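You operate a simulated robot arm through the tools that you are given. There is no shell and no other tool. Be economical: measure what you need, move in short steps, check, and stop when the job is done.

You are at the controls of a simulated robot arm. One attempt, no reset.

JOB
Fill the clear bin with salt to the 4 litre mark.
Fine: shut its cover; swing the spout over the bin and aside again; spill nothing. Where these are worked on the way, their far stop is far enough and under half their travel is too little: swing spout.

The check looks at the end state, three seconds after you hand in, the way a careful person would. Anything else that was tipped, shoved, dropped, spilled or broken makes it a failure. Lids that push on must go on centred and level and be pressed home; caps that screw on are set level and turned clockwise until they are tight.

ROBOT AND FRAMES
A 7-joint arm with a two-finger parallel gripper, fixed in place. Base frame: the origin is at the foot of the arm, x ahead of it, y to its left, z up. Readings come in m, rad, newtons and seconds.
With the tool pointing down near the work surface it reaches from about 0.1 to 0.72 m from the base axis. Its first joint turns from -2.897 to 2.897 rad. Payload 1.57 kg.
The tool frame sits at the grasp point between the pads (the TCP): z along the fingers, y along the line on which they close. The tips reach 0.03 m beyond it. The gripper opens to 0.11 m. The fingers are 0.024 m wide and 0.012 m thick; the gripper's body (0.048 by 0.112 m) begins 0.078 m behind the TCP.
Orientation is that of the tool frame in the base frame, as [roll, pitch, yaw] about the fixed x, y, z axes, in that order (R = Rz(yaw) Ry(pitch) Rx(roll)). With the fingers straight down and closing along the base's y, the tool's x points along the base's -x, its y along +y and its z along -z.

CONTROLS
- The arm moves only by the tool step_arm. Its argument "series" is a list of rows, each a list of 3 entries, a list of its own where there are three numbers: the turn, a rotation vector about the tool's x, y, z in units of 180 degrees (1.0 is 180 degrees), then the shift along the tool's x, y, z in units of 300 mm (1.0 is 300 mm), then the opening in per cent of the stroke, from 0 (shut) to 100 (fully open). In form: [[[wx, wy, wz], [tx, ty, tz], claw], ...]. A call has 1 to 10 rows; each row is the pose to reach, as a shift and turn from the pose commanded when the call began, along the tool's axes at that moment. A call with a number of a shift or a turn outside -1 to 1 is refused whole. A row lasts 0.2 s, in which the tool goes at most 0.05 m and 0.15 rad; a call with a longer step from one row to the next is refused whole, and so is a gripper value outside its range. Where a pose cannot be reached the arm comes as near as it can. A force on the tool above 90 N (or 10 N above the force at the start of the call, whichever is more), or a blocked arm, ends the call early, and 0.2 s more pass. The fingers move at their own pace (about 0.045 m/s each) and stop on an object; they squeeze with about 32 N. The grip force told is the motor's: it shows also when the fingers shut on nothing. Time passes only in rows, and 0.2 s behind the last, so rows that repeat a pose let the fingers close. It gives the time, the measured TCP pose, the force on the tool (base axes), the opening and the grip force at its end, in the units of the frame above (readings bear some noise), with the torque about the TCP (base axes, N m) and any sound that the robot's microphone picked up.
- Cameras (640 x 400 px; columns grow to the right, rows downward): "scene" is fixed at [0.2233, 0.6509, 1.5058]; the picture's right is [-0.79, -0.62, 0.00], its down [-0.34, 0.43, -0.84] and it looks along [0.52, -0.66, -0.55] (base axes); focal length 259 px, centre (320, 200). "wrist" rides on the gripper at [0.07, 0.016, -0.141] in the tool frame; the picture's right is [-0.23, 0.97, 0.00], its down [-0.85, -0.20, -0.48] and it looks along [-0.47, -0.11, 0.88] (tool axes); focal length 222 px, centre (320, 200). There is no depth. A picture from a camera that has moved, and an enlarged one, comes with that camera's place and axes in the base frame and with its lens. The place of the scene camera against the robot may be out by one fixed shift of up to 0.012 m in any direction.
- snapshot(camera): a new picture of that camera. The clock stands still meanwhile.
- slide_trunk(by): slides the trunk up (or, below 0, down) by that many m; the arm rides with it, the base frame stays. It gives what a move gives, with no picture.
- close_up(camera, box): a new picture of the part [left, top, right, bottom] of that camera's present view, enlarged. The clock stands still meanwhile.
- close_job(): hands the job in; it is judged then, once.

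Work in short steps. Places have to be worked out from the pictures, the camera data and where the tool is seen: move nearer, look again, correct. Check each grasp and each placing, and mend what went wrong. You have 120 turns and 84 pictures in all, those below and enlarged ones among them. Open the gripper and draw the arm clear of the work before you hand the job in, unless the task says otherwise; then end with one line.

The tools are called after "Call:" as name(argument=value, ...) on one line, values as JSON. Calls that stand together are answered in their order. step_arm: Moves the arm, as the interface text tells. Its arguments: {"type":"object","properties":{"series":{"type":"array","items":{"type":"array"}}},"required":["series"]} The other tools are called the same way: slide_trunk (by) slides the trunk up or down; snapshot (camera) takes a picture; close_up (camera, box) takes an enlarged picture of a part of a camera's view; close_job () hands the job in.

At the start:

```text
time: 0.0
eef_pos: [0.4301, 0.0588, 1.3623]
ee_rot: [-3.141, 0.0, -3.141]
wrist_force: [20.9, 22.3, -37.4]
ft_torque: [-3.97, 0.6, -1.83]
finger_gap: 0.1098
grasp_force: 0.0
trunk travel left (down, up): [-0.513, 0.077]
```

scene: 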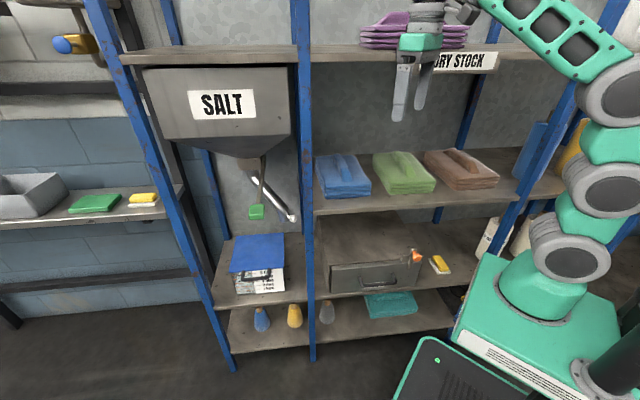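
wrist: 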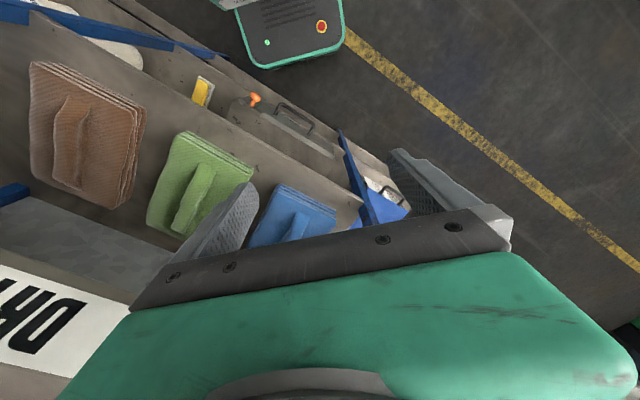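

The scene shows a salt hopper with a gate and spout, and a bin with a blue cover below it. I'll take enlarged views first.

Call:
close_up(camera="scene", box=[200, 130, 330, 310])

Call:
close_up(camera="scene", box=[220, 220, 320, 310])

Call:
close_up(camera="scene", box=[225, 140, 315, 230])

```text
2.22 times, centred on (265, 220) of scene
camera zoom: at [0.2233, 0.6509, 1.5058], right [-0.79, -0.62, 0.0], down [-0.34, 0.43, -0.84], along [0.52, -0.66, -0.55], focal length 576 px, centre (442, 156)
```

zoom: 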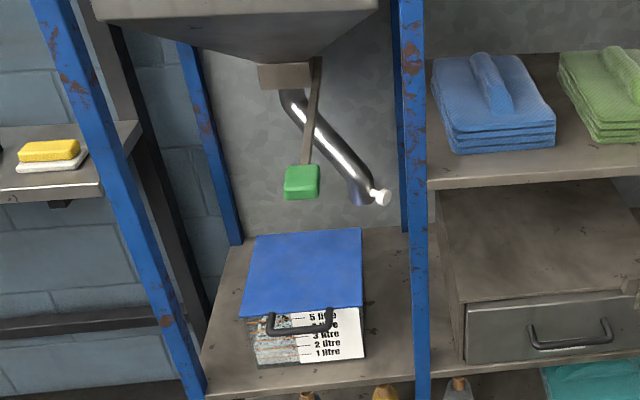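

```text
4.44 times, centred on (270, 265) of scene
camera zoom: at [0.2233, 0.6509, 1.5058], right [-0.79, -0.62, 0.0], down [-0.34, 0.43, -0.84], along [0.52, -0.66, -0.55], focal length 1151 px, centre (542, -89)
```

zoom: 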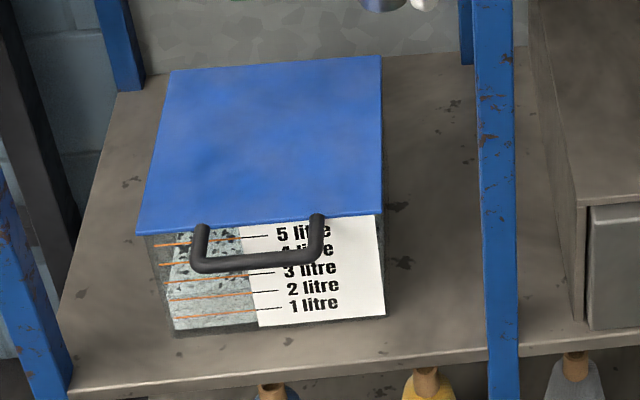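

```text
4.44 times, centred on (270, 185) of scene
camera zoom: at [0.2233, 0.6509, 1.5058], right [-0.79, -0.62, 0.0], down [-0.34, 0.43, -0.84], along [0.52, -0.66, -0.55], focal length 1151 px, centre (542, 267)
```

zoom: 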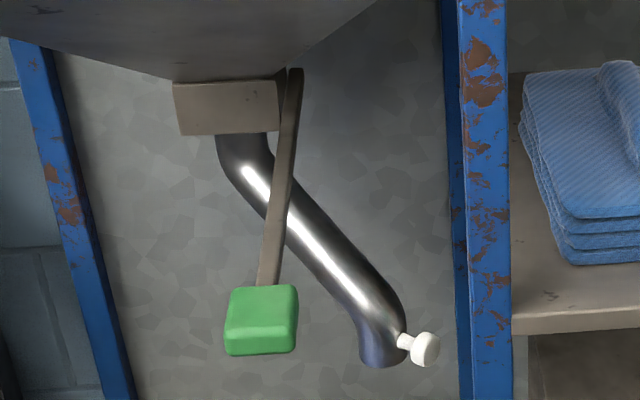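

Triangulating the towels shows the rack runs diagonally, along about (0.7, 0.7), with the bin near (0.85, 0.25, 0.8). I'll move the wrist camera toward it through free space and tilt it.

Call:
step_arm(series=[[[0, -0.04, 0], [0.055, 0.11, 0.066], 100], [[0, -0.08, 0], [0.11, 0.22, 0.132], 100], [[0, -0.12, 0], [0.166, 0.333, 0.2], 100], [[0, -0.16, 0], [0.22, 0.44, 0.265], 100], [[0, -0.2, 0], [0.277, 0.55, 0.333], 100], [[0, -0.24, 0], [0.333, 0.667, 0.4], 100]])

Call:
snapshot(camera="wrist")

Call:
snapshot(camera="scene")

```text
time: 1.4
eef_pos: [0.3541, 0.2527, 1.3009]
ee_rot: [3.113, 0.692, -3.14]
wrist_force: [0.2, 0.4, -0.4]
ft_torque: [-0.05, 0.02, 0.01]
finger_gap: 0.1099
grasp_force: 0.1
out of reach, approached as far as the arm can: row 5, 6
trunk travel left (down, up): [-0.513, 0.077]
```

```text
78 pictures are left
camera wrist: at [0.2106, 0.2639, 1.3662], right [0.16, 0.97, 0.17], down [0.36, -0.21, 0.91], along [0.92, -0.08, -0.38], focal length 222 px, centre (320, 200)
```

wrist: 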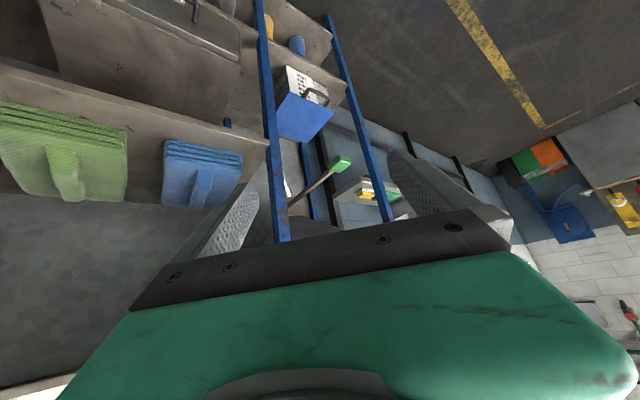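

```text
77 pictures are left
```

scene: 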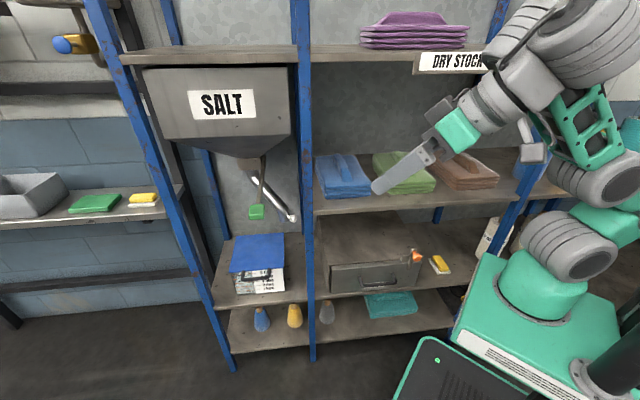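

I now have the green knob at about (0.73, 0.295, 1.07), the bin handle at (0.854, 0.264, 0.673) and the rack front plane with outward normal about (-0.67, 0.74). I'll lower the trunk to gain reach and look again.

Call:
slide_trunk(by=-0.25)

Call:
snapshot(camera="wrist")

```text
time: 4.0
eef_pos: [0.3525, 0.2512, 1.0521]
ee_rot: [3.11, 0.689, 3.141]
wrist_force: [-0.6, 0.0, 0.1]
ft_torque: [0.01, 0.0, 0.02]
finger_gap: 0.1101
grasp_force: 0.1
trunk travel left (down, up): [-0.263, 0.327]
```

```text
76 pictures are left
camera wrist: at [0.2095, 0.2627, 1.1169], right [0.15, 0.97, 0.17], down [0.36, -0.21, 0.91], along [0.92, -0.08, -0.38], focal length 222 px, centre (320, 200)
```

wrist: 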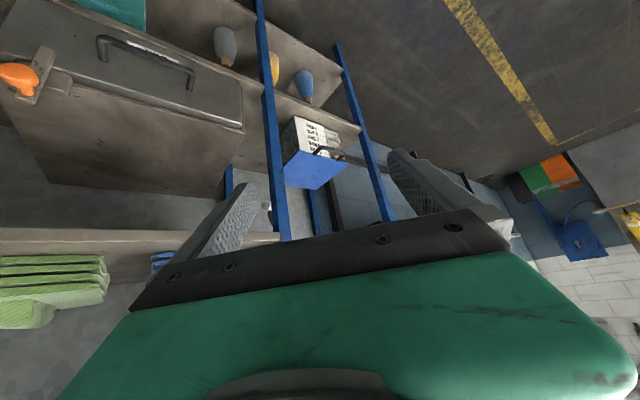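

I'll enlarge the bin area of this wrist view to understand the cover and handle.

Call:
close_up(camera="wrist", box=[230, 90, 390, 210])

```text
3.33 times, centred on (310, 150) of wrist
camera zoom: at [0.2095, 0.2627, 1.1169], right [0.15, 0.97, 0.17], down [0.36, -0.21, 0.91], along [0.92, -0.08, -0.38], focal length 740 px, centre (353, 367)
```

zoom: 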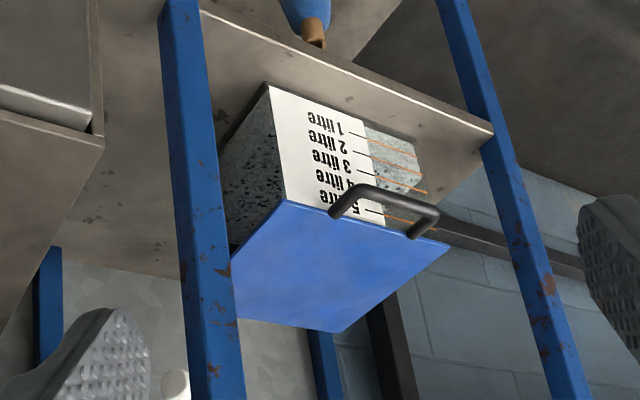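

The bin lid is roughly 0.21 x 0.23 m, centred near (0.94, 0.17, 0.705), with the handle at the front. The white spout knob is near (0.84, 0.04, 0.84). I'll roll the tool 90° so the fingers close vertically and the camera sits on the left, looking into the rack.

Call:
step_arm(series=[[[0, 0, 0.047], [0, 0.03, 0], 100], [[0, 0, 0.094], [0, 0.06, 0], 100], [[0, 0, 0.141], [0, 0.09, 0], 100], [[0, 0, 0.188], [0, 0.12, 0], 100], [[0, 0, 0.235], [0, 0.15, 0], 100], [[0, 0, 0.282], [0, 0.18, 0], 100], [[0, 0, 0.329], [0, 0.2, 0], 100], [[0, 0, 0.376], [0, 0.22, 0], 100], [[0, 0, 0.423], [0, 0.24, 0], 100], [[0, 0, 0.47], [0, 0.26, 0], 100]])

Call:
snapshot(camera="wrist")

```text
time: 6.2
eef_pos: [0.3755, 0.2616, 1.1518]
ee_rot: [2.527, 0.031, 1.705]
wrist_force: [0.0, 0.3, 0.3]
ft_torque: [0.01, 0.04, -0.01]
finger_gap: 0.1098
grasp_force: 0.2
out of reach, approached as far as the arm can: row 2, 3, 4, 5, 6, 7, 8, 9, 10
trunk travel left (down, up): [-0.263, 0.327]
```

```text
74 pictures are left
camera wrist: at [0.2977, 0.326, 1.2757], right [0.82, -0.1, 0.57], down [-0.32, -0.9, 0.3], along [0.48, -0.43, -0.76], focal length 222 px, centre (320, 200)
```

wrist: 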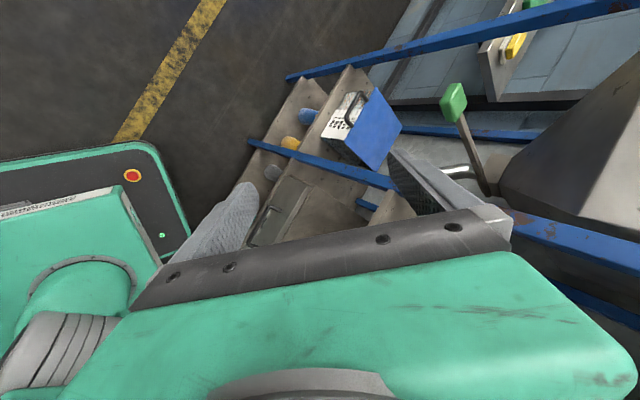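

The view is now clear and the knob triangulates to about (0.73, 0.29, 1.06) again. I'll extend the arm forward and bring the tool closer to horizontal, staying clear of the knob.

Call:
step_arm(series=[[[-0.033, 0.008, -0.012], [0.029, 0.027, 0.134], 100], [[-0.067, 0.016, -0.023], [0.058, 0.053, 0.268], 100], [[-0.1, 0.025, -0.035], [0.087, 0.08, 0.4], 100], [[-0.133, 0.033, -0.047], [0.115, 0.107, 0.535], 100], [[-0.167, 0.041, -0.058], [0.144, 0.133, 0.67], 100], [[-0.2, 0.05, -0.07], [0.173, 0.16, 0.803], 100]])

Call:
snapshot(camera="wrist")

Call:
snapshot(camera="scene")

```text
time: 7.4
eef_pos: [0.4063, 0.2363, 1.0983]
ee_rot: [2.369, -0.001, 2.124]
wrist_force: [0.2, -0.2, 0.3]
ft_torque: [0.02, -0.01, 0.01]
finger_gap: 0.11
grasp_force: 0.0
out of reach, approached as far as the arm can: row 1, 2, 3, 4, 5, 6
trunk travel left (down, up): [-0.263, 0.327]
stopped in row 6: the arm was blocked; the commanded pose is now the measured one
```

```text
73 pictures are left
camera wrist: at [0.2969, 0.2489, 1.2114], right [0.71, 0.17, 0.68], down [0.04, -0.98, 0.2], along [0.7, -0.11, -0.7], focal length 222 px, centre (320, 200)
```

wrist: 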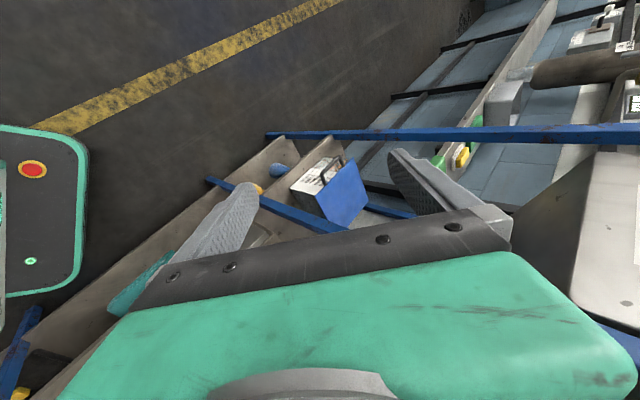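

```text
72 pictures are left
```

scene: 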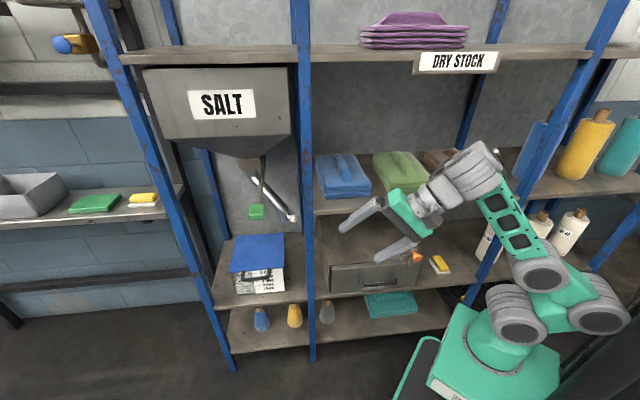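

The arm reports being blocked, so I'm checking whether a link is touching the rack or it's only a joint limit.

Call:
close_up(camera="scene", box=[300, 110, 640, 400])

```text
1.38 times, centred on (470, 255) of scene
camera zoom: at [0.2233, 0.6509, 1.5058], right [-0.79, -0.62, 0.0], down [-0.34, 0.43, -0.84], along [0.52, -0.66, -0.55], focal length 357 px, centre (113, 124)
```

zoom: 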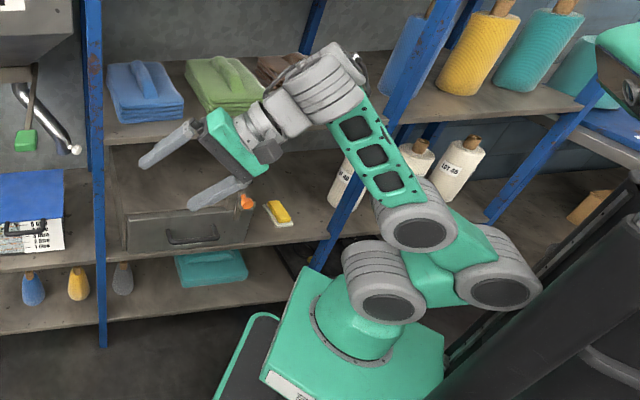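

There's no rack contact visible; the upper arm is folded back toward the column. I'll undo the roll so the arm can unfold from a better posture.

Call:
step_arm(series=[[[0, 0, -0.047], [0, 0, 0], 100], [[0, 0, -0.094], [0, 0, 0], 100], [[0, 0, -0.141], [0, 0, 0], 100], [[0, 0, -0.188], [0, 0, 0], 100], [[0, 0, -0.235], [0, 0, 0], 100], [[0, 0, -0.282], [0, 0, 0], 100], [[0, 0, -0.329], [0, 0, 0], 100], [[0, 0, -0.376], [0, 0, 0], 100], [[0, 0, -0.423], [0, 0, 0], 100], [[0, 0, -0.47], [0, 0, 0], 100]])

Call:
snapshot(camera="scene")

```text
time: 9.6
eef_pos: [0.4073, 0.2315, 1.1008]
ee_rot: [3.048, 0.774, -2.723]
wrist_force: [-0.5, -0.4, 0.2]
ft_torque: [0.01, -0.01, 0.02]
finger_gap: 0.1098
grasp_force: 0.1
trunk travel left (down, up): [-0.263, 0.327]
```

```text
70 pictures are left
```

scene: 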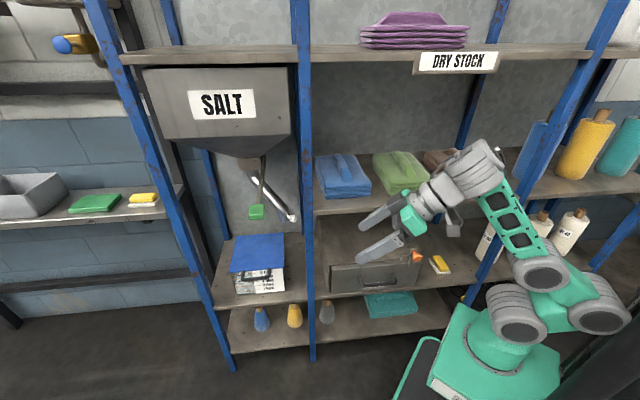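

The roll went smoothly with no limits. Now I'll stretch radially outward while tilting the tool up a little.

Call:
step_arm(series=[[[0, -0.02, 0], [-0.08, 0, 0.075], 100], [[0, -0.04, 0], [-0.155, 0, 0.15], 100], [[0, -0.06, 0], [-0.23, 0, 0.225], 100], [[0, -0.08, 0], [-0.305, 0, 0.3], 100], [[0, -0.1, 0], [-0.383, 0, 0.377], 100]])

Call:
snapshot(camera="scene")

Call:
snapshot(camera="wrist")

```text
time: 10.8
eef_pos: [0.5379, 0.3076, 1.1135]
ee_rot: [3.007, 1.107, -2.776]
wrist_force: [-0.4, 0.5, -0.1]
ft_torque: [0.02, 0.0, -0.01]
finger_gap: 0.1101
grasp_force: 0.1
out of reach, approached as far as the arm can: row 1, 2
trunk travel left (down, up): [-0.263, 0.327]
```

```text
69 pictures are left
```

scene: 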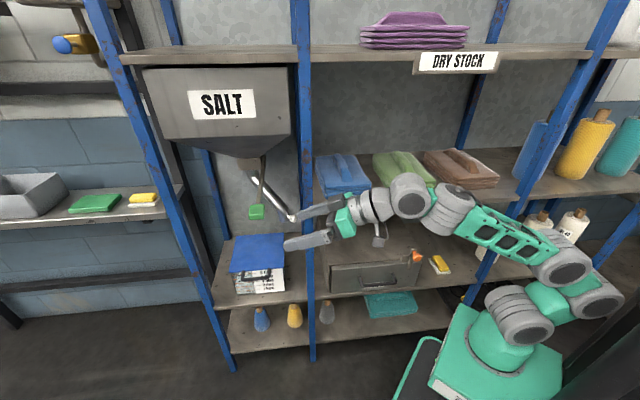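

```text
68 pictures are left
camera wrist: at [0.3918, 0.2487, 1.1157], right [-0.36, 0.9, 0.26], down [0.08, -0.25, 0.96], along [0.93, 0.37, 0.02], focal length 222 px, centre (320, 200)
```

wrist: 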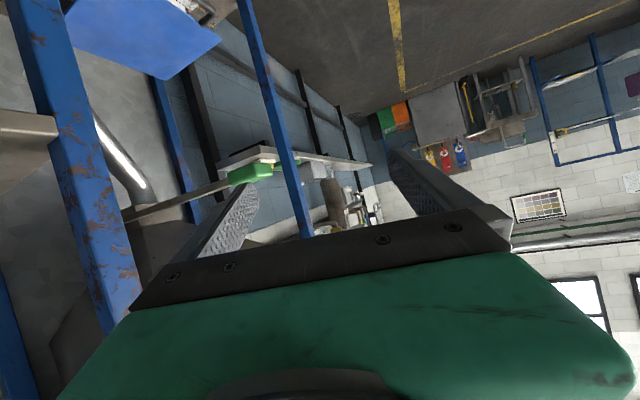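

The arm extends well now. I re-estimate the handle bar at about (0.82, 0.282, 0.71), the lever rod level and pointing out of the rack, and the spout axis near the rear. I'll close the fingers and move to a level pose in front of and below lever height.

Call:
step_arm(series=[[[0.02, -0.02, 0.005], [0.097, -0.042, 0.112], 0], [[0.041, -0.039, 0.01], [0.193, -0.085, 0.225], 0], [[0.061, -0.058, 0.015], [0.29, -0.127, 0.337], 0], [[0.082, -0.078, 0.02], [0.386, -0.17, 0.45], 0], [[0.102, -0.098, 0.025], [0.483, -0.212, 0.562], 0], [[0.122, -0.117, 0.029], [0.58, -0.255, 0.675], 0], [[0.143, -0.137, 0.034], [0.676, -0.297, 0.787], 0], [[0.163, -0.156, 0.039], [0.773, -0.34, 0.9], 0]])

Call:
snapshot(camera="scene")

Call:
snapshot(camera="wrist")

```text
time: 12.6
eef_pos: [0.6968, 0.3028, 0.7819]
ee_rot: [1.438, 1.503, 1.402]
wrist_force: [-0.2, 0.6, 0.9]
ft_torque: [0.01, 0.09, 0.02]
finger_gap: 0.0
grasp_force: 21.1
trunk travel left (down, up): [-0.263, 0.327]
```

```text
67 pictures are left
```

scene: 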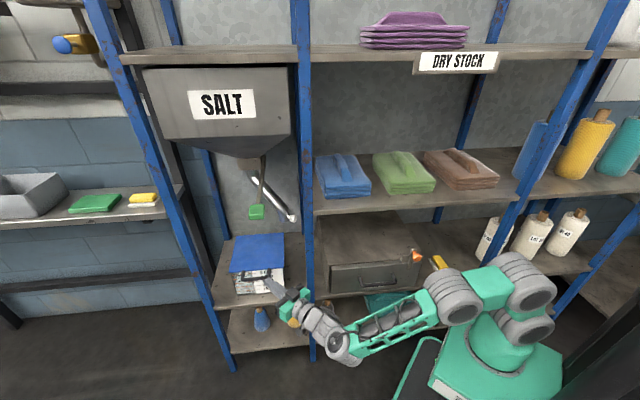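

```text
66 pictures are left
camera wrist: at [0.5585, 0.329, 0.7128], right [0.03, 0.96, 0.29], down [-0.5, -0.24, 0.84], along [0.87, -0.17, 0.47], focal length 222 px, centre (320, 200)
```

wrist: 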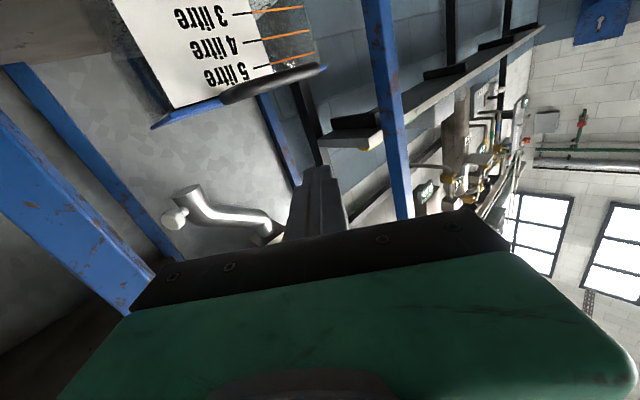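

I can see the handle bar, refined to (0.82, 0.273, 0.707), and the spout knob is confirmed at (0.84, 0.04, 0.84). Next I lower the closed fingers below the bar, then slide in under it.

Call:
step_arm(series=[[[0, 0, 0], [0.13, -0.03, 0], 0], [[0, 0, 0], [0.26, -0.07, 0], 0], [[0, 0, 0], [0.4, -0.11, 0], 0], [[0, 0, 0], [0.4, -0.1, 0.13], 0], [[0, 0, 0], [0.4, -0.1, 0.26], 0], [[0, 0, 0], [0.4, -0.09, 0.375], 0]])

Call:
snapshot(camera="wrist")

Call:
close_up(camera="scene", box=[220, 220, 360, 320])

```text
time: 14.0
eef_pos: [0.8131, 0.2739, 0.6569]
ee_rot: [1.493, 1.508, 1.454]
wrist_force: [-0.7, 0.7, 0.5]
ft_torque: [0.01, 0.01, -0.03]
finger_gap: 0.0
grasp_force: 21.1
trunk travel left (down, up): [-0.263, 0.327]
```

```text
65 pictures are left
camera wrist: at [0.673, 0.2995, 0.5888], right [0.04, 0.96, 0.29], down [-0.49, -0.23, 0.84], along [0.87, -0.17, 0.46], focal length 222 px, centre (320, 200)
```

wrist: 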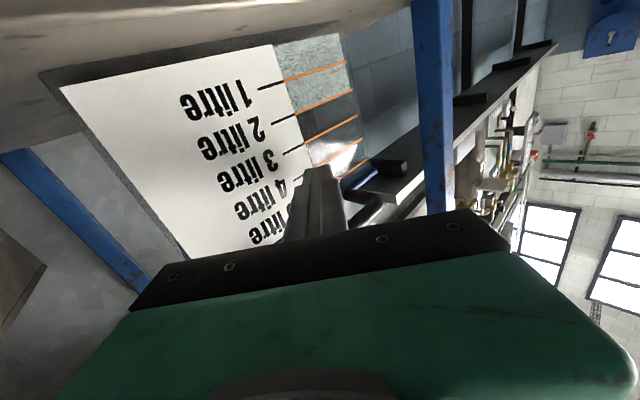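

```text
4.00 times, centred on (290, 270) of scene
camera zoom: at [0.2233, 0.6509, 1.5058], right [-0.79, -0.62, 0.0], down [-0.34, 0.43, -0.84], along [0.52, -0.66, -0.55], focal length 1036 px, centre (440, -80)
```

zoom: 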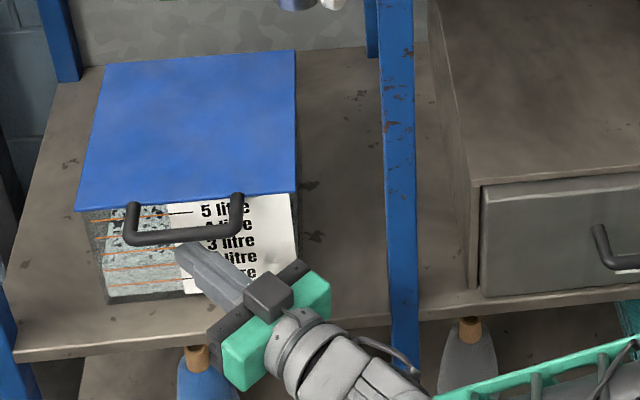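

The fingertip is under the bar with a gap of about 3 cm. I'll lift along the arc of a rear-hinged lid to about 30° and check.

Call:
step_arm(series=[[[0, 0, 0], [-0.1, 0.005, 0], 0], [[0, 0, 0], [-0.2, 0.005, 0.01], 0], [[0, 0, 0], [-0.3, 0.003, 0.02], 0], [[0, 0, 0], [-0.434, -0.012, 0.049], 0], [[0, 0, 0], [-0.56, -0.046, 0.097], 0]])

Call:
close_up(camera="scene", box=[200, 160, 360, 320])

```text
time: 14.7
eef_pos: [0.8051, 0.2667, 0.6832]
ee_rot: [2.671, 1.494, 2.637]
wrist_force: [-14.8, 0.5, -21.0]
ft_torque: [0.23, -0.51, -0.2]
finger_gap: 0.0001
grasp_force: 21.2
trunk travel left (down, up): [-0.263, 0.327]
stopped in row 3: the force on the tool passed its limit at 99 N (the readings are from after the stop); the commanded pose is now the measured one
```

```text
2.50 times, centred on (280, 240) of scene
camera zoom: at [0.2233, 0.6509, 1.5058], right [-0.79, -0.62, 0.0], down [-0.34, 0.43, -0.84], along [0.52, -0.66, -0.55], focal length 648 px, centre (420, 100)
```

zoom: 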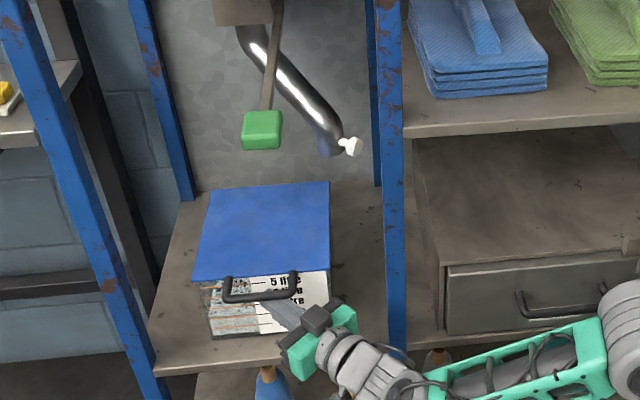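

The lift stopped on a force spike, and the lid hasn't visibly moved. That could be impact speed, or the lid may slide instead of hinging. I'll try a slow, small lift to read the true resistance.

Call:
step_arm(series=[[[0, 0, 0], [-0.008, 0, 0], 0], [[0, 0, 0], [-0.016, 0, 0], 0], [[0, 0, 0], [-0.024, 0, 0], 0], [[0, 0, 0], [-0.032, 0, 0], 0]])

Call:
close_up(camera="scene", box=[220, 220, 360, 320])

```text
time: 15.7
eef_pos: [0.805, 0.2674, 0.6828]
ee_rot: [2.796, 1.48, 2.762]
wrist_force: [-15.2, 4.2, -52.5]
ft_torque: [0.61, -0.96, -0.24]
finger_gap: 0.0
grasp_force: 21.7
trunk travel left (down, up): [-0.263, 0.327]
```

```text
4.00 times, centred on (290, 270) of scene
camera zoom: at [0.2233, 0.6509, 1.5058], right [-0.79, -0.62, 0.0], down [-0.34, 0.43, -0.84], along [0.52, -0.66, -0.55], focal length 1036 px, centre (440, -80)
```

zoom: 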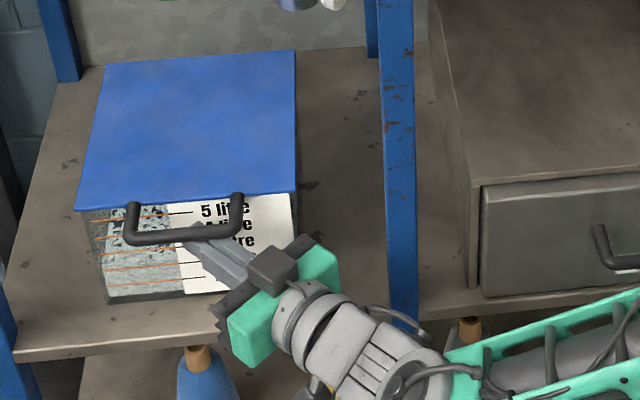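

It holds 52 N upward without moving, so the cover must slide forward. I'll back out, roll the tool 90° and take the bar between upper and lower fingers to pull.

Call:
step_arm(series=[[[0, 0, 0], [0.08, 0, 0], 0], [[0, 0, 0], [0.1, 0, -0.1], 0], [[0, 0, 0], [0.1, 0, -0.25], 0], [[0, 0, 0], [0.1, 0, -0.4], 0]])

Call:
step_arm(series=[[[0, 0, 0.047], [0, 0, 0], 40], [[0, 0, 0.094], [0, 0, 0], 40], [[0, 0, 0.141], [0, 0, 0], 40], [[0, 0, 0.188], [0, 0, 0], 40], [[0, 0, 0.235], [0, 0, 0], 40], [[0, 0, 0.282], [0, 0, 0], 40], [[0, 0, 0.329], [0, 0, 0], 40], [[0, 0, 0.376], [0, 0, 0], 40], [[0, 0, 0.423], [0, 0, 0], 40], [[0, 0, 0.47], [0, 0, 0], 40]])

Call:
snapshot(camera="wrist")

```text
time: 16.7
eef_pos: [0.6845, 0.2723, 0.6812]
ee_rot: [2.413, 1.503, 2.381]
wrist_force: [0.5, 0.9, 0.2]
ft_torque: [0.03, 0.01, -0.03]
finger_gap: 0.0003
grasp_force: 21.5
trunk travel left (down, up): [-0.263, 0.327]
```

```text
time: 18.9
eef_pos: [0.6864, 0.2738, 0.6798]
ee_rot: [1.626, 0.047, 1.541]
wrist_force: [0.0, 0.2, 0.7]
ft_torque: [0.03, -0.01, 0.01]
finger_gap: 0.0439
grasp_force: 0.1
trunk travel left (down, up): [-0.263, 0.327]
```

```text
61 pictures are left
camera wrist: at [0.5483, 0.3493, 0.7004], right [0.05, -0.18, 0.98], down [-0.51, -0.85, -0.13], along [0.86, -0.5, -0.13], focal length 222 px, centre (320, 200)
```

wrist: 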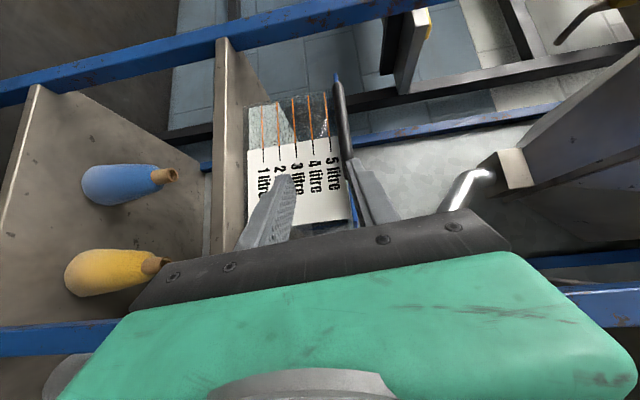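

The bar sits clearly at z ≈ 0.703. I'll raise the tool to that height, advance so the bar lies between the pads, then close.

Call:
step_arm(series=[[[0, 0, 0], [0, 0.1, 0.05], 45], [[0, 0, 0], [0, 0.1, 0.15], 45], [[0, 0, 0], [0, 0.1, 0.25], 45], [[0, 0, 0], [0, 0.1, 0.33], 45], [[0, 0, 0], [0, 0.1, 0.395], 45]])

Call:
close_up(camera="scene", box=[220, 220, 360, 320])

Call:
snapshot(camera="wrist")

```text
time: 20.1
eef_pos: [0.806, 0.271, 0.7034]
ee_rot: [1.624, 0.049, 1.541]
wrist_force: [0.6, -0.6, -0.2]
ft_torque: [-0.01, 0.02, -0.02]
finger_gap: 0.0494
grasp_force: 0.0
trunk travel left (down, up): [-0.263, 0.327]
```

```text
4.00 times, centred on (290, 270) of scene
camera zoom: at [0.2233, 0.6509, 1.5058], right [-0.79, -0.62, 0.0], down [-0.34, 0.43, -0.84], along [0.52, -0.66, -0.55], focal length 1036 px, centre (440, -80)
```

zoom: 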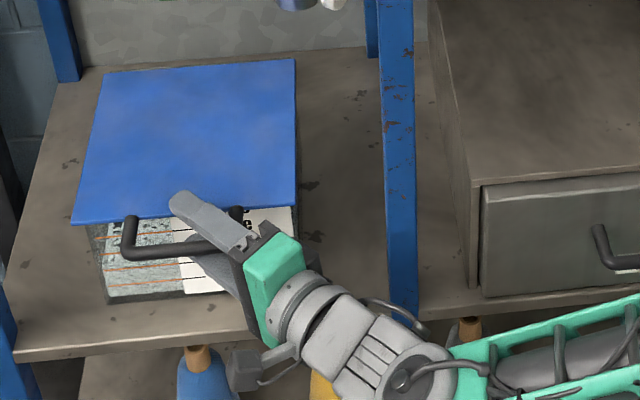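

```text
59 pictures are left
camera wrist: at [0.668, 0.3457, 0.7242], right [0.05, -0.18, 0.98], down [-0.51, -0.85, -0.13], along [0.86, -0.5, -0.13], focal length 222 px, centre (320, 200)
```

wrist: 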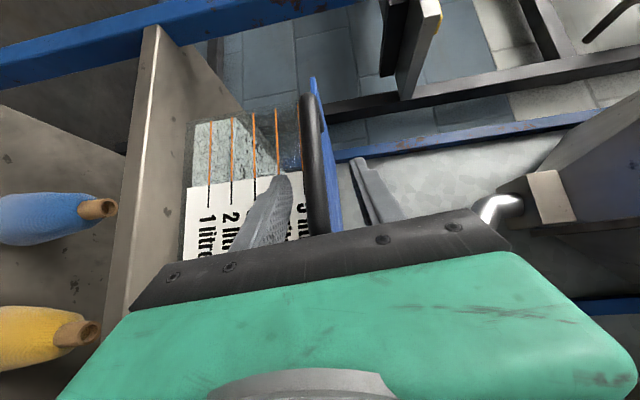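

The lid moved forward slightly when I backed out, which confirms it slides toward the front. The bar is between the fingers, so I'll close on it.

Call:
step_arm(series=[[[0, 0, 0], [0, 0, 0], 0], [[0, 0, 0], [0, 0, 0], 0], [[0, 0, 0], [0, 0, 0], 0], [[0, 0, 0], [0, 0, 0], 0]])

```text
time: 21.1
eef_pos: [0.8059, 0.2711, 0.7011]
ee_rot: [1.628, 0.051, 1.542]
wrist_force: [-1.3, -0.5, -8.0]
ft_torque: [0.66, -0.94, 0.09]
finger_gap: 0.0159
grasp_force: 31.6
trunk travel left (down, up): [-0.263, 0.327]
```

It's gripped at 16 mm. I'll pull gently along the outward normal (-0.72, 0.69) for about 6 cm.

Call:
step_arm(series=[[[0, 0, 0], [0.022, -0.005, -0.025], 0], [[0, 0, 0], [0.044, -0.006, -0.049], 0], [[0, 0, 0], [0.066, -0.006, -0.074], 0], [[0, 0, 0], [0.09, -0.006, -0.099], 0], [[0, 0, 0], [0.11, -0.006, -0.124], 0], [[0, 0, 0], [0.133, -0.007, -0.148], 0]])

Call:
close_up(camera="scene", box=[200, 210, 360, 330])

```text
time: 22.5
eef_pos: [0.7624, 0.3145, 0.7028]
ee_rot: [1.624, 0.051, 1.542]
wrist_force: [5.5, 5.2, 0.0]
ft_torque: [0.71, -0.89, 0.7]
finger_gap: 0.0156
grasp_force: 31.0
trunk travel left (down, up): [-0.263, 0.327]
```

```text
3.33 times, centred on (280, 270) of scene
camera zoom: at [0.2233, 0.6509, 1.5058], right [-0.79, -0.62, 0.0], down [-0.34, 0.43, -0.84], along [0.52, -0.66, -0.55], focal length 863 px, centre (453, -33)
```

zoom: 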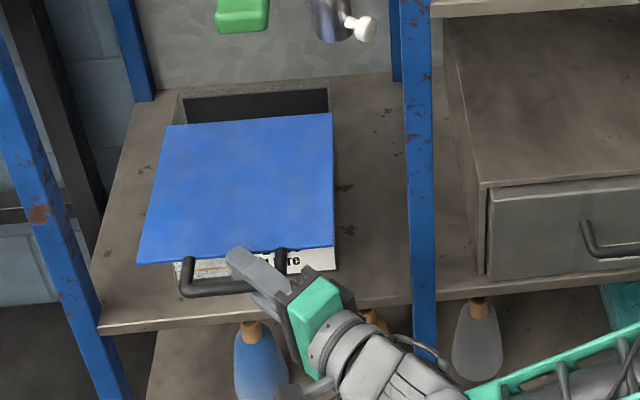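

Sliding works well with low force. I'll keep pulling in stages and watch for a stop.

Call:
step_arm(series=[[[0, 0, 0], [0.03, 0, -0.035], 0], [[0, 0, 0], [0.062, 0, -0.07], 0], [[0, 0, 0], [0.095, 0, -0.105], 0], [[0, 0, 0], [0.127, 0, -0.14], 0], [[0, 0, 0], [0.158, -0.001, -0.175], 0], [[0, 0, 0], [0.19, -0.001, -0.21], 0]])

Call:
close_up(camera="scene", box=[200, 210, 360, 330])

```text
time: 23.9
eef_pos: [0.7009, 0.3725, 0.703]
ee_rot: [1.625, 0.049, 1.542]
wrist_force: [18.2, 17.3, -0.1]
ft_torque: [0.68, -0.67, -0.21]
finger_gap: 0.0159
grasp_force: 31.5
trunk travel left (down, up): [-0.263, 0.327]
```

```text
3.33 times, centred on (280, 270) of scene
camera zoom: at [0.2233, 0.6509, 1.5058], right [-0.79, -0.62, 0.0], down [-0.34, 0.43, -0.84], along [0.52, -0.66, -0.55], focal length 863 px, centre (453, -33)
```

zoom: 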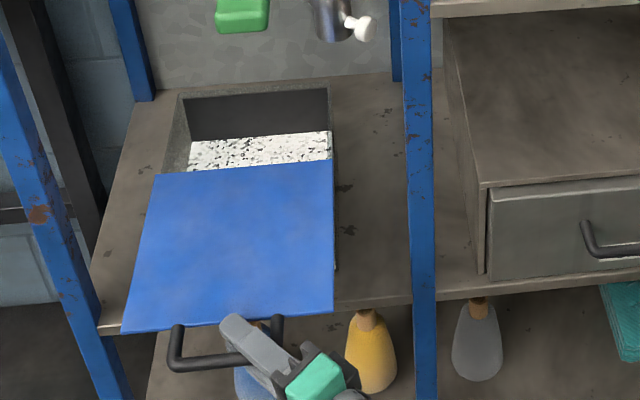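

Salt is visible inside. A growing side force along +u tells me the true rail direction is a bit more to the left, so I'll correct for that and pull further.

Call:
step_arm(series=[[[0, 0, 0], [0.025, 0, 0.011], 0], [[0, 0, 0], [0.065, 0, -0.02], 0], [[0, 0, 0], [0.1, 0, -0.045], 0], [[0, 0, 0], [0.135, 0, -0.075], 0], [[0, 0, 0], [0.165, 0, -0.105], 0]])

Call:
close_up(camera="scene", box=[200, 210, 360, 330])

```text
time: 25.1
eef_pos: [0.6731, 0.4195, 0.7021]
ee_rot: [1.621, 0.045, 1.54]
wrist_force: [27.6, -19.1, 3.4]
ft_torque: [0.74, -0.94, -0.31]
finger_gap: 0.016
grasp_force: 31.1
trunk travel left (down, up): [-0.263, 0.327]
```

```text
3.33 times, centred on (280, 270) of scene
camera zoom: at [0.2233, 0.6509, 1.5058], right [-0.79, -0.62, 0.0], down [-0.34, 0.43, -0.84], along [0.52, -0.66, -0.55], focal length 863 px, centre (453, -33)
```

zoom: 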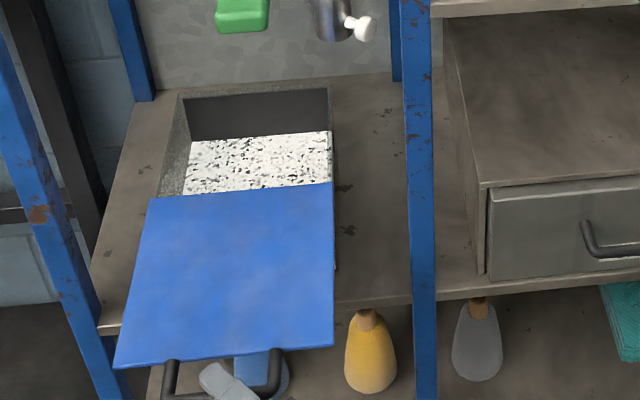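

There's 33 N back along the rail, so the lid has reached its stop after about 0.21 m of travel, and the bin hasn't moved. I'll release the handle and retreat straight back.

Call:
step_arm(series=[[[0, 0, 0], [0, 0, 0], 45], [[0, 0, 0], [0, 0, 0], 45], [[0, 0, 0], [0, 0, 0], 45], [[0, 0, 0], [0, 0, -0.1], 45], [[0, 0, 0], [0, 0, -0.25], 45], [[0, 0, 0], [0, 0, -0.4], 45]])

Call:
step_arm(series=[[[0, -0.03, 0], [-0.05, 0.13, 0.01], 0], [[0, -0.06, 0], [-0.1, 0.26, 0.02], 0], [[0, -0.1, 0], [-0.16, 0.39, 0.03], 0], [[0, -0.14, 0], [-0.22, 0.5, 0.05], 0], [[0, -0.18, 0], [-0.29, 0.55, 0.07], 0], [[0, -0.22, 0], [-0.35, 0.58, 0.1], 0]])

Call:
snapshot(camera="wrist")

Call:
snapshot(camera="scene")

```text
time: 26.5
eef_pos: [0.5535, 0.426, 0.7076]
ee_rot: [1.625, 0.05, 1.541]
wrist_force: [-0.6, -0.5, -0.7]
ft_torque: [-0.01, -0.02, -0.01]
finger_gap: 0.0492
grasp_force: 0.1
trunk travel left (down, up): [-0.263, 0.327]
```

```text
time: 27.9
eef_pos: [0.6398, 0.3201, 0.8639]
ee_rot: [1.631, 0.069, 1.102]
wrist_force: [0.2, 0.5, -0.5]
ft_torque: [-0.03, -0.05, 0.01]
finger_gap: 0.0
grasp_force: 21.0
out of reach, approached as far as the arm can: row 3, 4, 5, 6
trunk travel left (down, up): [-0.263, 0.327]
```

```text
55 pictures are left
camera wrist: at [0.5475, 0.4473, 0.884], right [-0.02, -0.17, 0.99], down [-0.83, -0.55, -0.11], along [0.56, -0.82, -0.13], focal length 222 px, centre (320, 200)
```

wrist: 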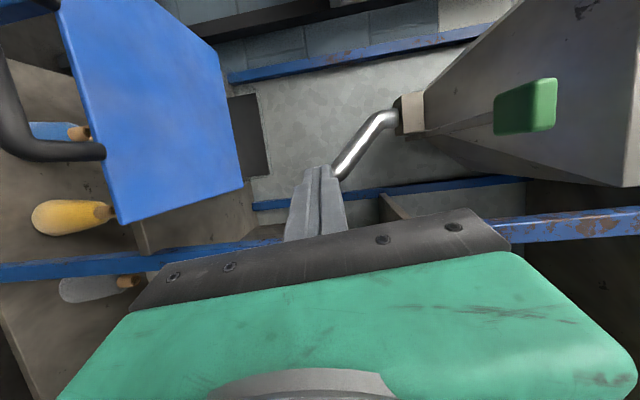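

```text
54 pictures are left
```

scene: 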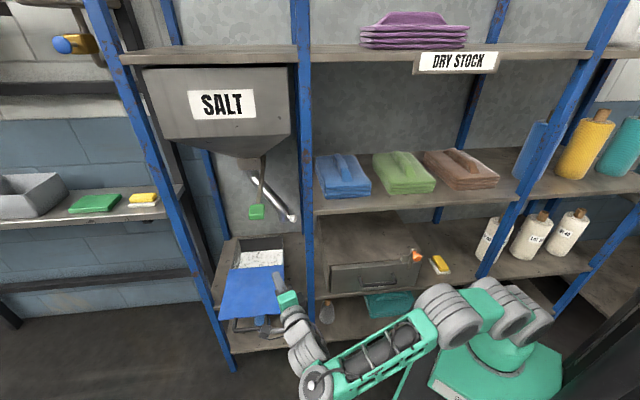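

The white knob is hidden behind the fingers, and the post stands at about (0.697, 0.09). I'll move forward-right into the gap and turn the tool a bit more toward the rack interior.

Call:
step_arm(series=[[[0, -0.02, 0], [-0.065, 0, 0.122], 0], [[0, -0.04, 0], [-0.13, 0, 0.245], 0], [[0, -0.06, 0], [-0.196, 0, 0.368], 0], [[0, -0.08, 0], [-0.26, 0, 0.49], 0], [[0, -0.095, 0], [-0.326, 0, 0.613], 0]])

Call:
snapshot(camera="wrist")

Call:
close_up(camera="scene", box=[220, 160, 360, 320])

```text
time: 29.1
eef_pos: [0.7599, 0.1479, 0.8651]
ee_rot: [1.61, 0.082, 0.806]
wrist_force: [0.2, 0.6, 0.4]
ft_torque: [0.01, 0.04, 0.0]
finger_gap: 0.0
grasp_force: 21.1
trunk travel left (down, up): [-0.263, 0.327]
```

```text
53 pictures are left
camera wrist: at [0.7084, 0.2967, 0.8804], right [-0.08, -0.13, 0.99], down [-0.95, -0.29, -0.11], along [0.3, -0.95, -0.1], focal length 222 px, centre (320, 200)
```

wrist: 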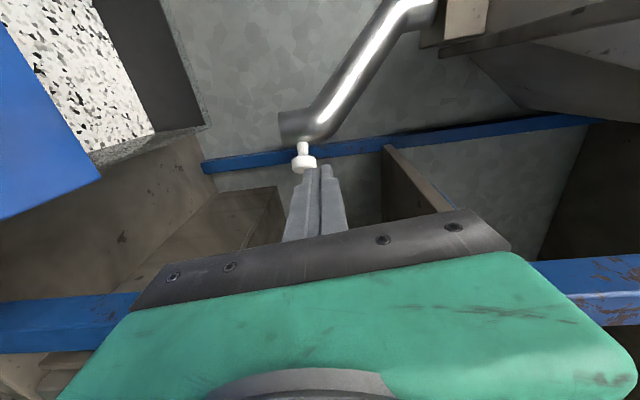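

```text
2.50 times, centred on (290, 240) of scene
camera zoom: at [0.2233, 0.6509, 1.5058], right [-0.79, -0.62, 0.0], down [-0.34, 0.43, -0.84], along [0.52, -0.66, -0.55], focal length 648 px, centre (395, 100)
```

zoom: 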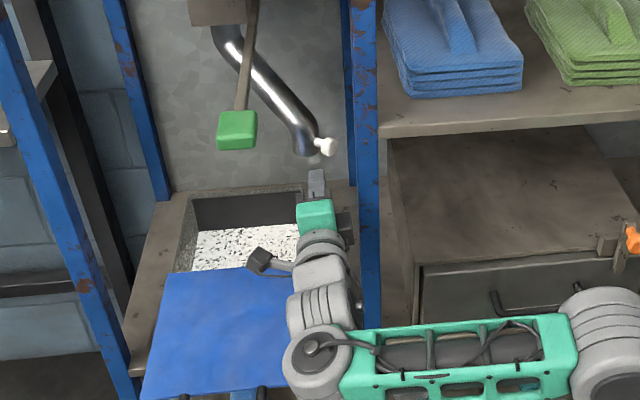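

The knob is now clear at about (0.864, 0.013, 0.826), sticking out sideways from the spout end. I'll open the fingers, which straddle vertically, align height and line, and advance most of the way.

Call:
step_arm(series=[[[0, 0, 0], [-0.02, -0.06, 0.02], 42], [[0, -0.01, 0], [-0.045, -0.116, 0.04], 42], [[0, -0.02, 0], [-0.06, -0.116, 0.1], 42], [[0, -0.03, 0], [-0.07, -0.116, 0.2], 42], [[0, -0.03, 0], [-0.075, -0.116, 0.3], 42], [[0, -0.03, 0], [-0.075, -0.116, 0.38], 42]])

Call:
snapshot(camera="wrist")

Call:
close_up(camera="scene", box=[240, 160, 340, 260])

```text
time: 30.1
eef_pos: [0.7663, 0.1099, 0.8312]
ee_rot: [1.594, 0.086, 0.721]
wrist_force: [-71.6, 50.1, 0.4]
ft_torque: [-1.0, -1.48, -1.7]
finger_gap: 0.046
grasp_force: 0.1
out of reach, approached as far as the arm can: row 4
trunk travel left (down, up): [-0.263, 0.327]
stopped in row 4: the force on the tool passed its limit at 108 N (the readings are from after the stop); the commanded pose is now the measured one
```

```text
51 pictures are left
camera wrist: at [0.7277, 0.2626, 0.8461], right [-0.09, -0.11, 0.99], down [-0.97, -0.21, -0.12], along [0.22, -0.97, -0.09], focal length 222 px, centre (320, 200)
```

wrist: 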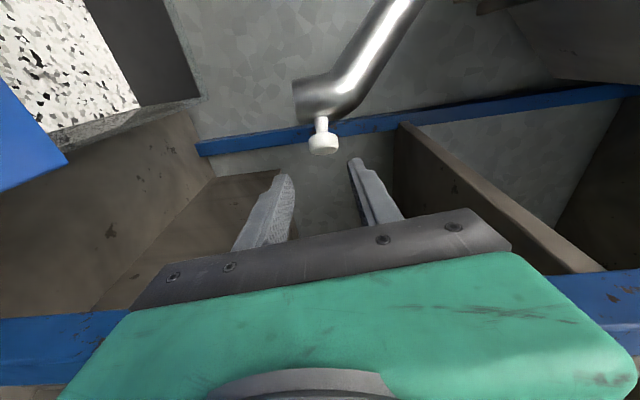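

```text
4.00 times, centred on (290, 210) of scene
camera zoom: at [0.2233, 0.6509, 1.5058], right [-0.79, -0.62, 0.0], down [-0.34, 0.43, -0.84], along [0.52, -0.66, -0.55], focal length 1036 px, centre (440, 160)
```

zoom: 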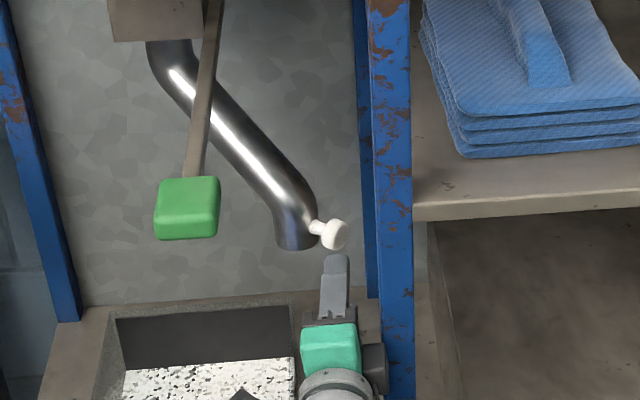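

The stop came from the block on the hand's right side touching the post. I'll back off, shift left and yaw about 13° further, so the hand passes the post with room.

Call:
step_arm(series=[[[0, 0, 0], [0.01, 0, -0.1], 42], [[0, 0, 0], [0.03, 0, -0.2], 42], [[0, -0.025, 0], [0.08, 0, -0.2], 42], [[0, -0.05, 0], [0.129, 0, -0.15], 42], [[0, -0.072, 0], [0.129, 0, -0.04], 42]])

Call:
snapshot(camera="wrist")

Call:
close_up(camera="scene", box=[220, 160, 360, 320])

```text
time: 31.3
eef_pos: [0.7649, 0.1074, 0.8285]
ee_rot: [1.606, 0.088, 0.714]
wrist_force: [-52.1, 46.1, 1.6]
ft_torque: [-0.96, -1.07, -1.85]
finger_gap: 0.0462
grasp_force: 0.1
out of reach, approached as far as the arm can: row 1, 2, 3, 4, 5
trunk travel left (down, up): [-0.263, 0.327]
```

```text
49 pictures are left
camera wrist: at [0.7273, 0.2613, 0.8446], right [-0.09, -0.12, 0.99], down [-0.97, -0.2, -0.11], along [0.21, -0.97, -0.1], focal length 222 px, centre (320, 200)
```

wrist: 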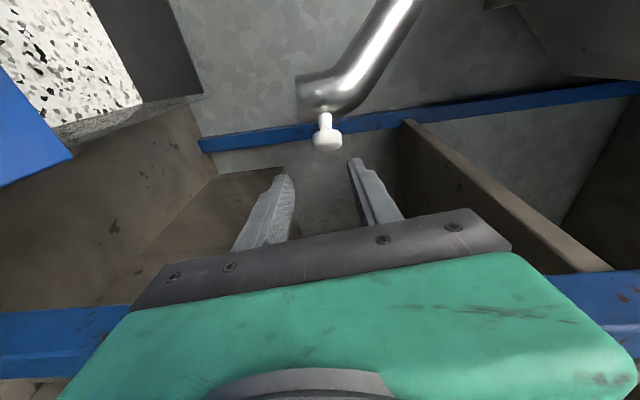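

```text
2.50 times, centred on (290, 240) of scene
camera zoom: at [0.2233, 0.6509, 1.5058], right [-0.79, -0.62, 0.0], down [-0.34, 0.43, -0.84], along [0.52, -0.66, -0.55], focal length 648 px, centre (395, 100)
```

zoom: 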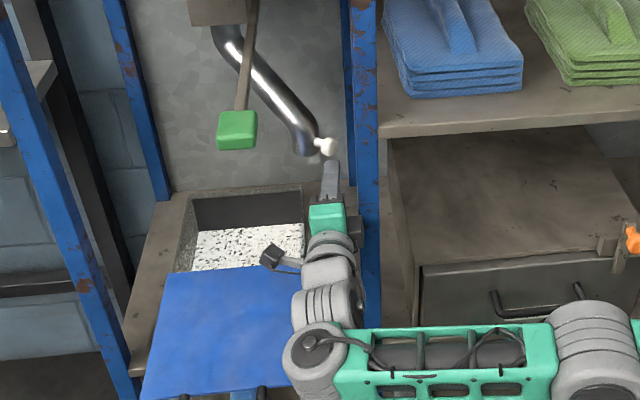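

All the rows were refused because the wrist is at a joint limit in this direction. I'll reverse along the way I came, turning the yaw back.

Call:
step_arm(series=[[[0, 0.015, 0], [0.03, 0.02, -0.05], 42], [[0, 0.03, 0], [0.06, 0.05, -0.11], 42], [[0, 0.05, 0], [0.1, 0.1, -0.2], 42], [[0, 0.07, 0], [0.15, 0.1, -0.28], 42]])

```text
time: 32.3
eef_pos: [0.7556, 0.1954, 0.8562]
ee_rot: [1.629, 0.076, 0.926]
wrist_force: [0.5, 0.1, 0.7]
ft_torque: [0.02, 0.03, -0.03]
finger_gap: 0.0463
grasp_force: 0.0
trunk travel left (down, up): [-0.263, 0.327]
```

That freed it. A better plan is to roll the fingers horizontal, open wide, and straddle the spout tube above the knob, which keeps the hand well left of the post. I'll roll back and open now.

Call:
step_arm(series=[[[0, 0, -0.047], [0, 0.01, -0.03], 60], [[0, 0, -0.094], [0, 0.02, -0.06], 60], [[0, 0, -0.141], [0, 0.03, -0.09], 60], [[0, 0, -0.188], [0, 0.04, -0.12], 60], [[0, 0, -0.235], [0, 0.05, -0.12], 60], [[0, 0, -0.282], [0, 0.05, -0.12], 80], [[0, 0, -0.329], [0, 0.05, -0.12], 90], [[0, 0, -0.376], [0, 0.05, -0.12], 100], [[0, 0, -0.423], [0, 0.05, -0.12], 100], [[0, 0, -0.465], [0, 0.05, -0.12], 100]])

Call:
snapshot(camera="wrist")

```text
time: 34.5
eef_pos: [0.7273, 0.2166, 0.8737]
ee_rot: [2.65, 1.503, 2.001]
wrist_force: [0.4, 0.8, -0.2]
ft_torque: [-0.04, -0.02, 0.02]
finger_gap: 0.11
grasp_force: 0.1
trunk travel left (down, up): [-0.263, 0.327]
```

```text
47 pictures are left
camera wrist: at [0.6231, 0.3186, 0.8124], right [0.6, 0.76, 0.26], down [-0.48, 0.08, 0.88], along [0.65, -0.64, 0.41], focal length 222 px, centre (320, 200)
```

wrist: 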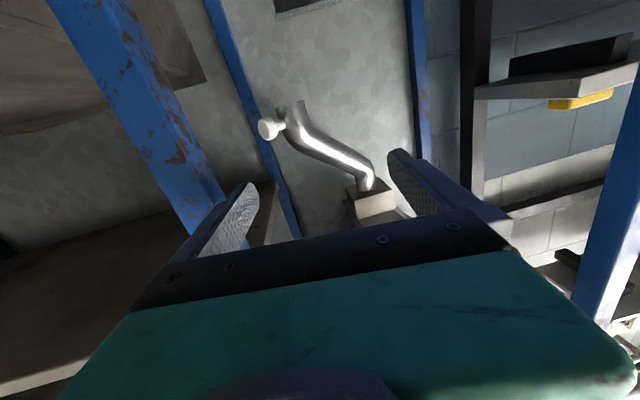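

The straddle path looks clear: the tube axis is at about (1.088, 0.046), the tube end at (0.888, 0.057) and the knob below my finger height. I'll advance with the fingers wide open on either side of the tube.

Call:
step_arm(series=[[[0, 0, 0], [-0.008, -0.007, 0.12], 100], [[0, 0, 0], [-0.016, -0.015, 0.24], 100], [[0, 0, 0], [-0.024, -0.022, 0.36], 100], [[0, 0, 0], [-0.032, -0.03, 0.48], 100], [[0, 0, 0], [-0.038, -0.035, 0.58], 100]])

Call:
snapshot(camera="wrist")

Call:
close_up(camera="scene", box=[220, 160, 360, 320])

```text
time: 35.7
eef_pos: [0.8535, 0.0979, 0.8725]
ee_rot: [2.613, 1.501, 1.963]
wrist_force: [0.6, 0.1, 0.0]
ft_torque: [0.01, 0.04, 0.02]
finger_gap: 0.11
grasp_force: 0.1
out of reach, approached as far as the arm can: row 5
trunk travel left (down, up): [-0.263, 0.327]
```

```text
46 pictures are left
camera wrist: at [0.7494, 0.1997, 0.8124], right [0.6, 0.76, 0.26], down [-0.48, 0.08, 0.87], along [0.64, -0.65, 0.41], focal length 222 px, centre (320, 200)
```

wrist: 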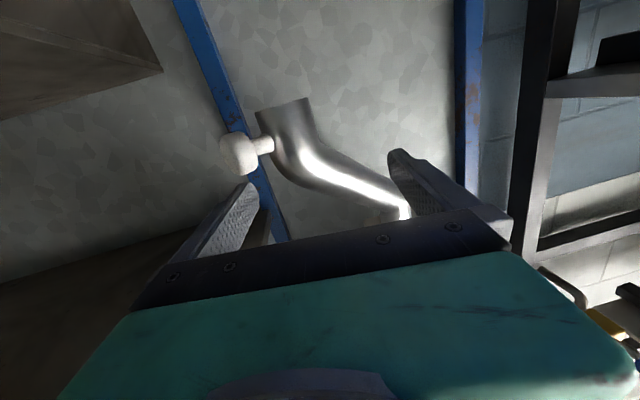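

```text
2.50 times, centred on (290, 240) of scene
camera zoom: at [0.2233, 0.6509, 1.5058], right [-0.79, -0.62, 0.0], down [-0.34, 0.43, -0.84], along [0.52, -0.66, -0.55], focal length 648 px, centre (395, 100)
```

zoom: 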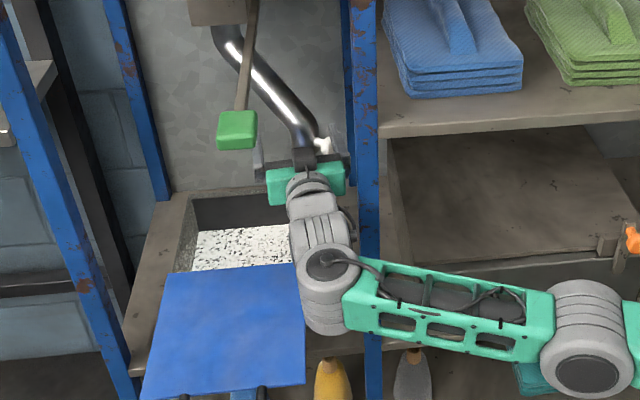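

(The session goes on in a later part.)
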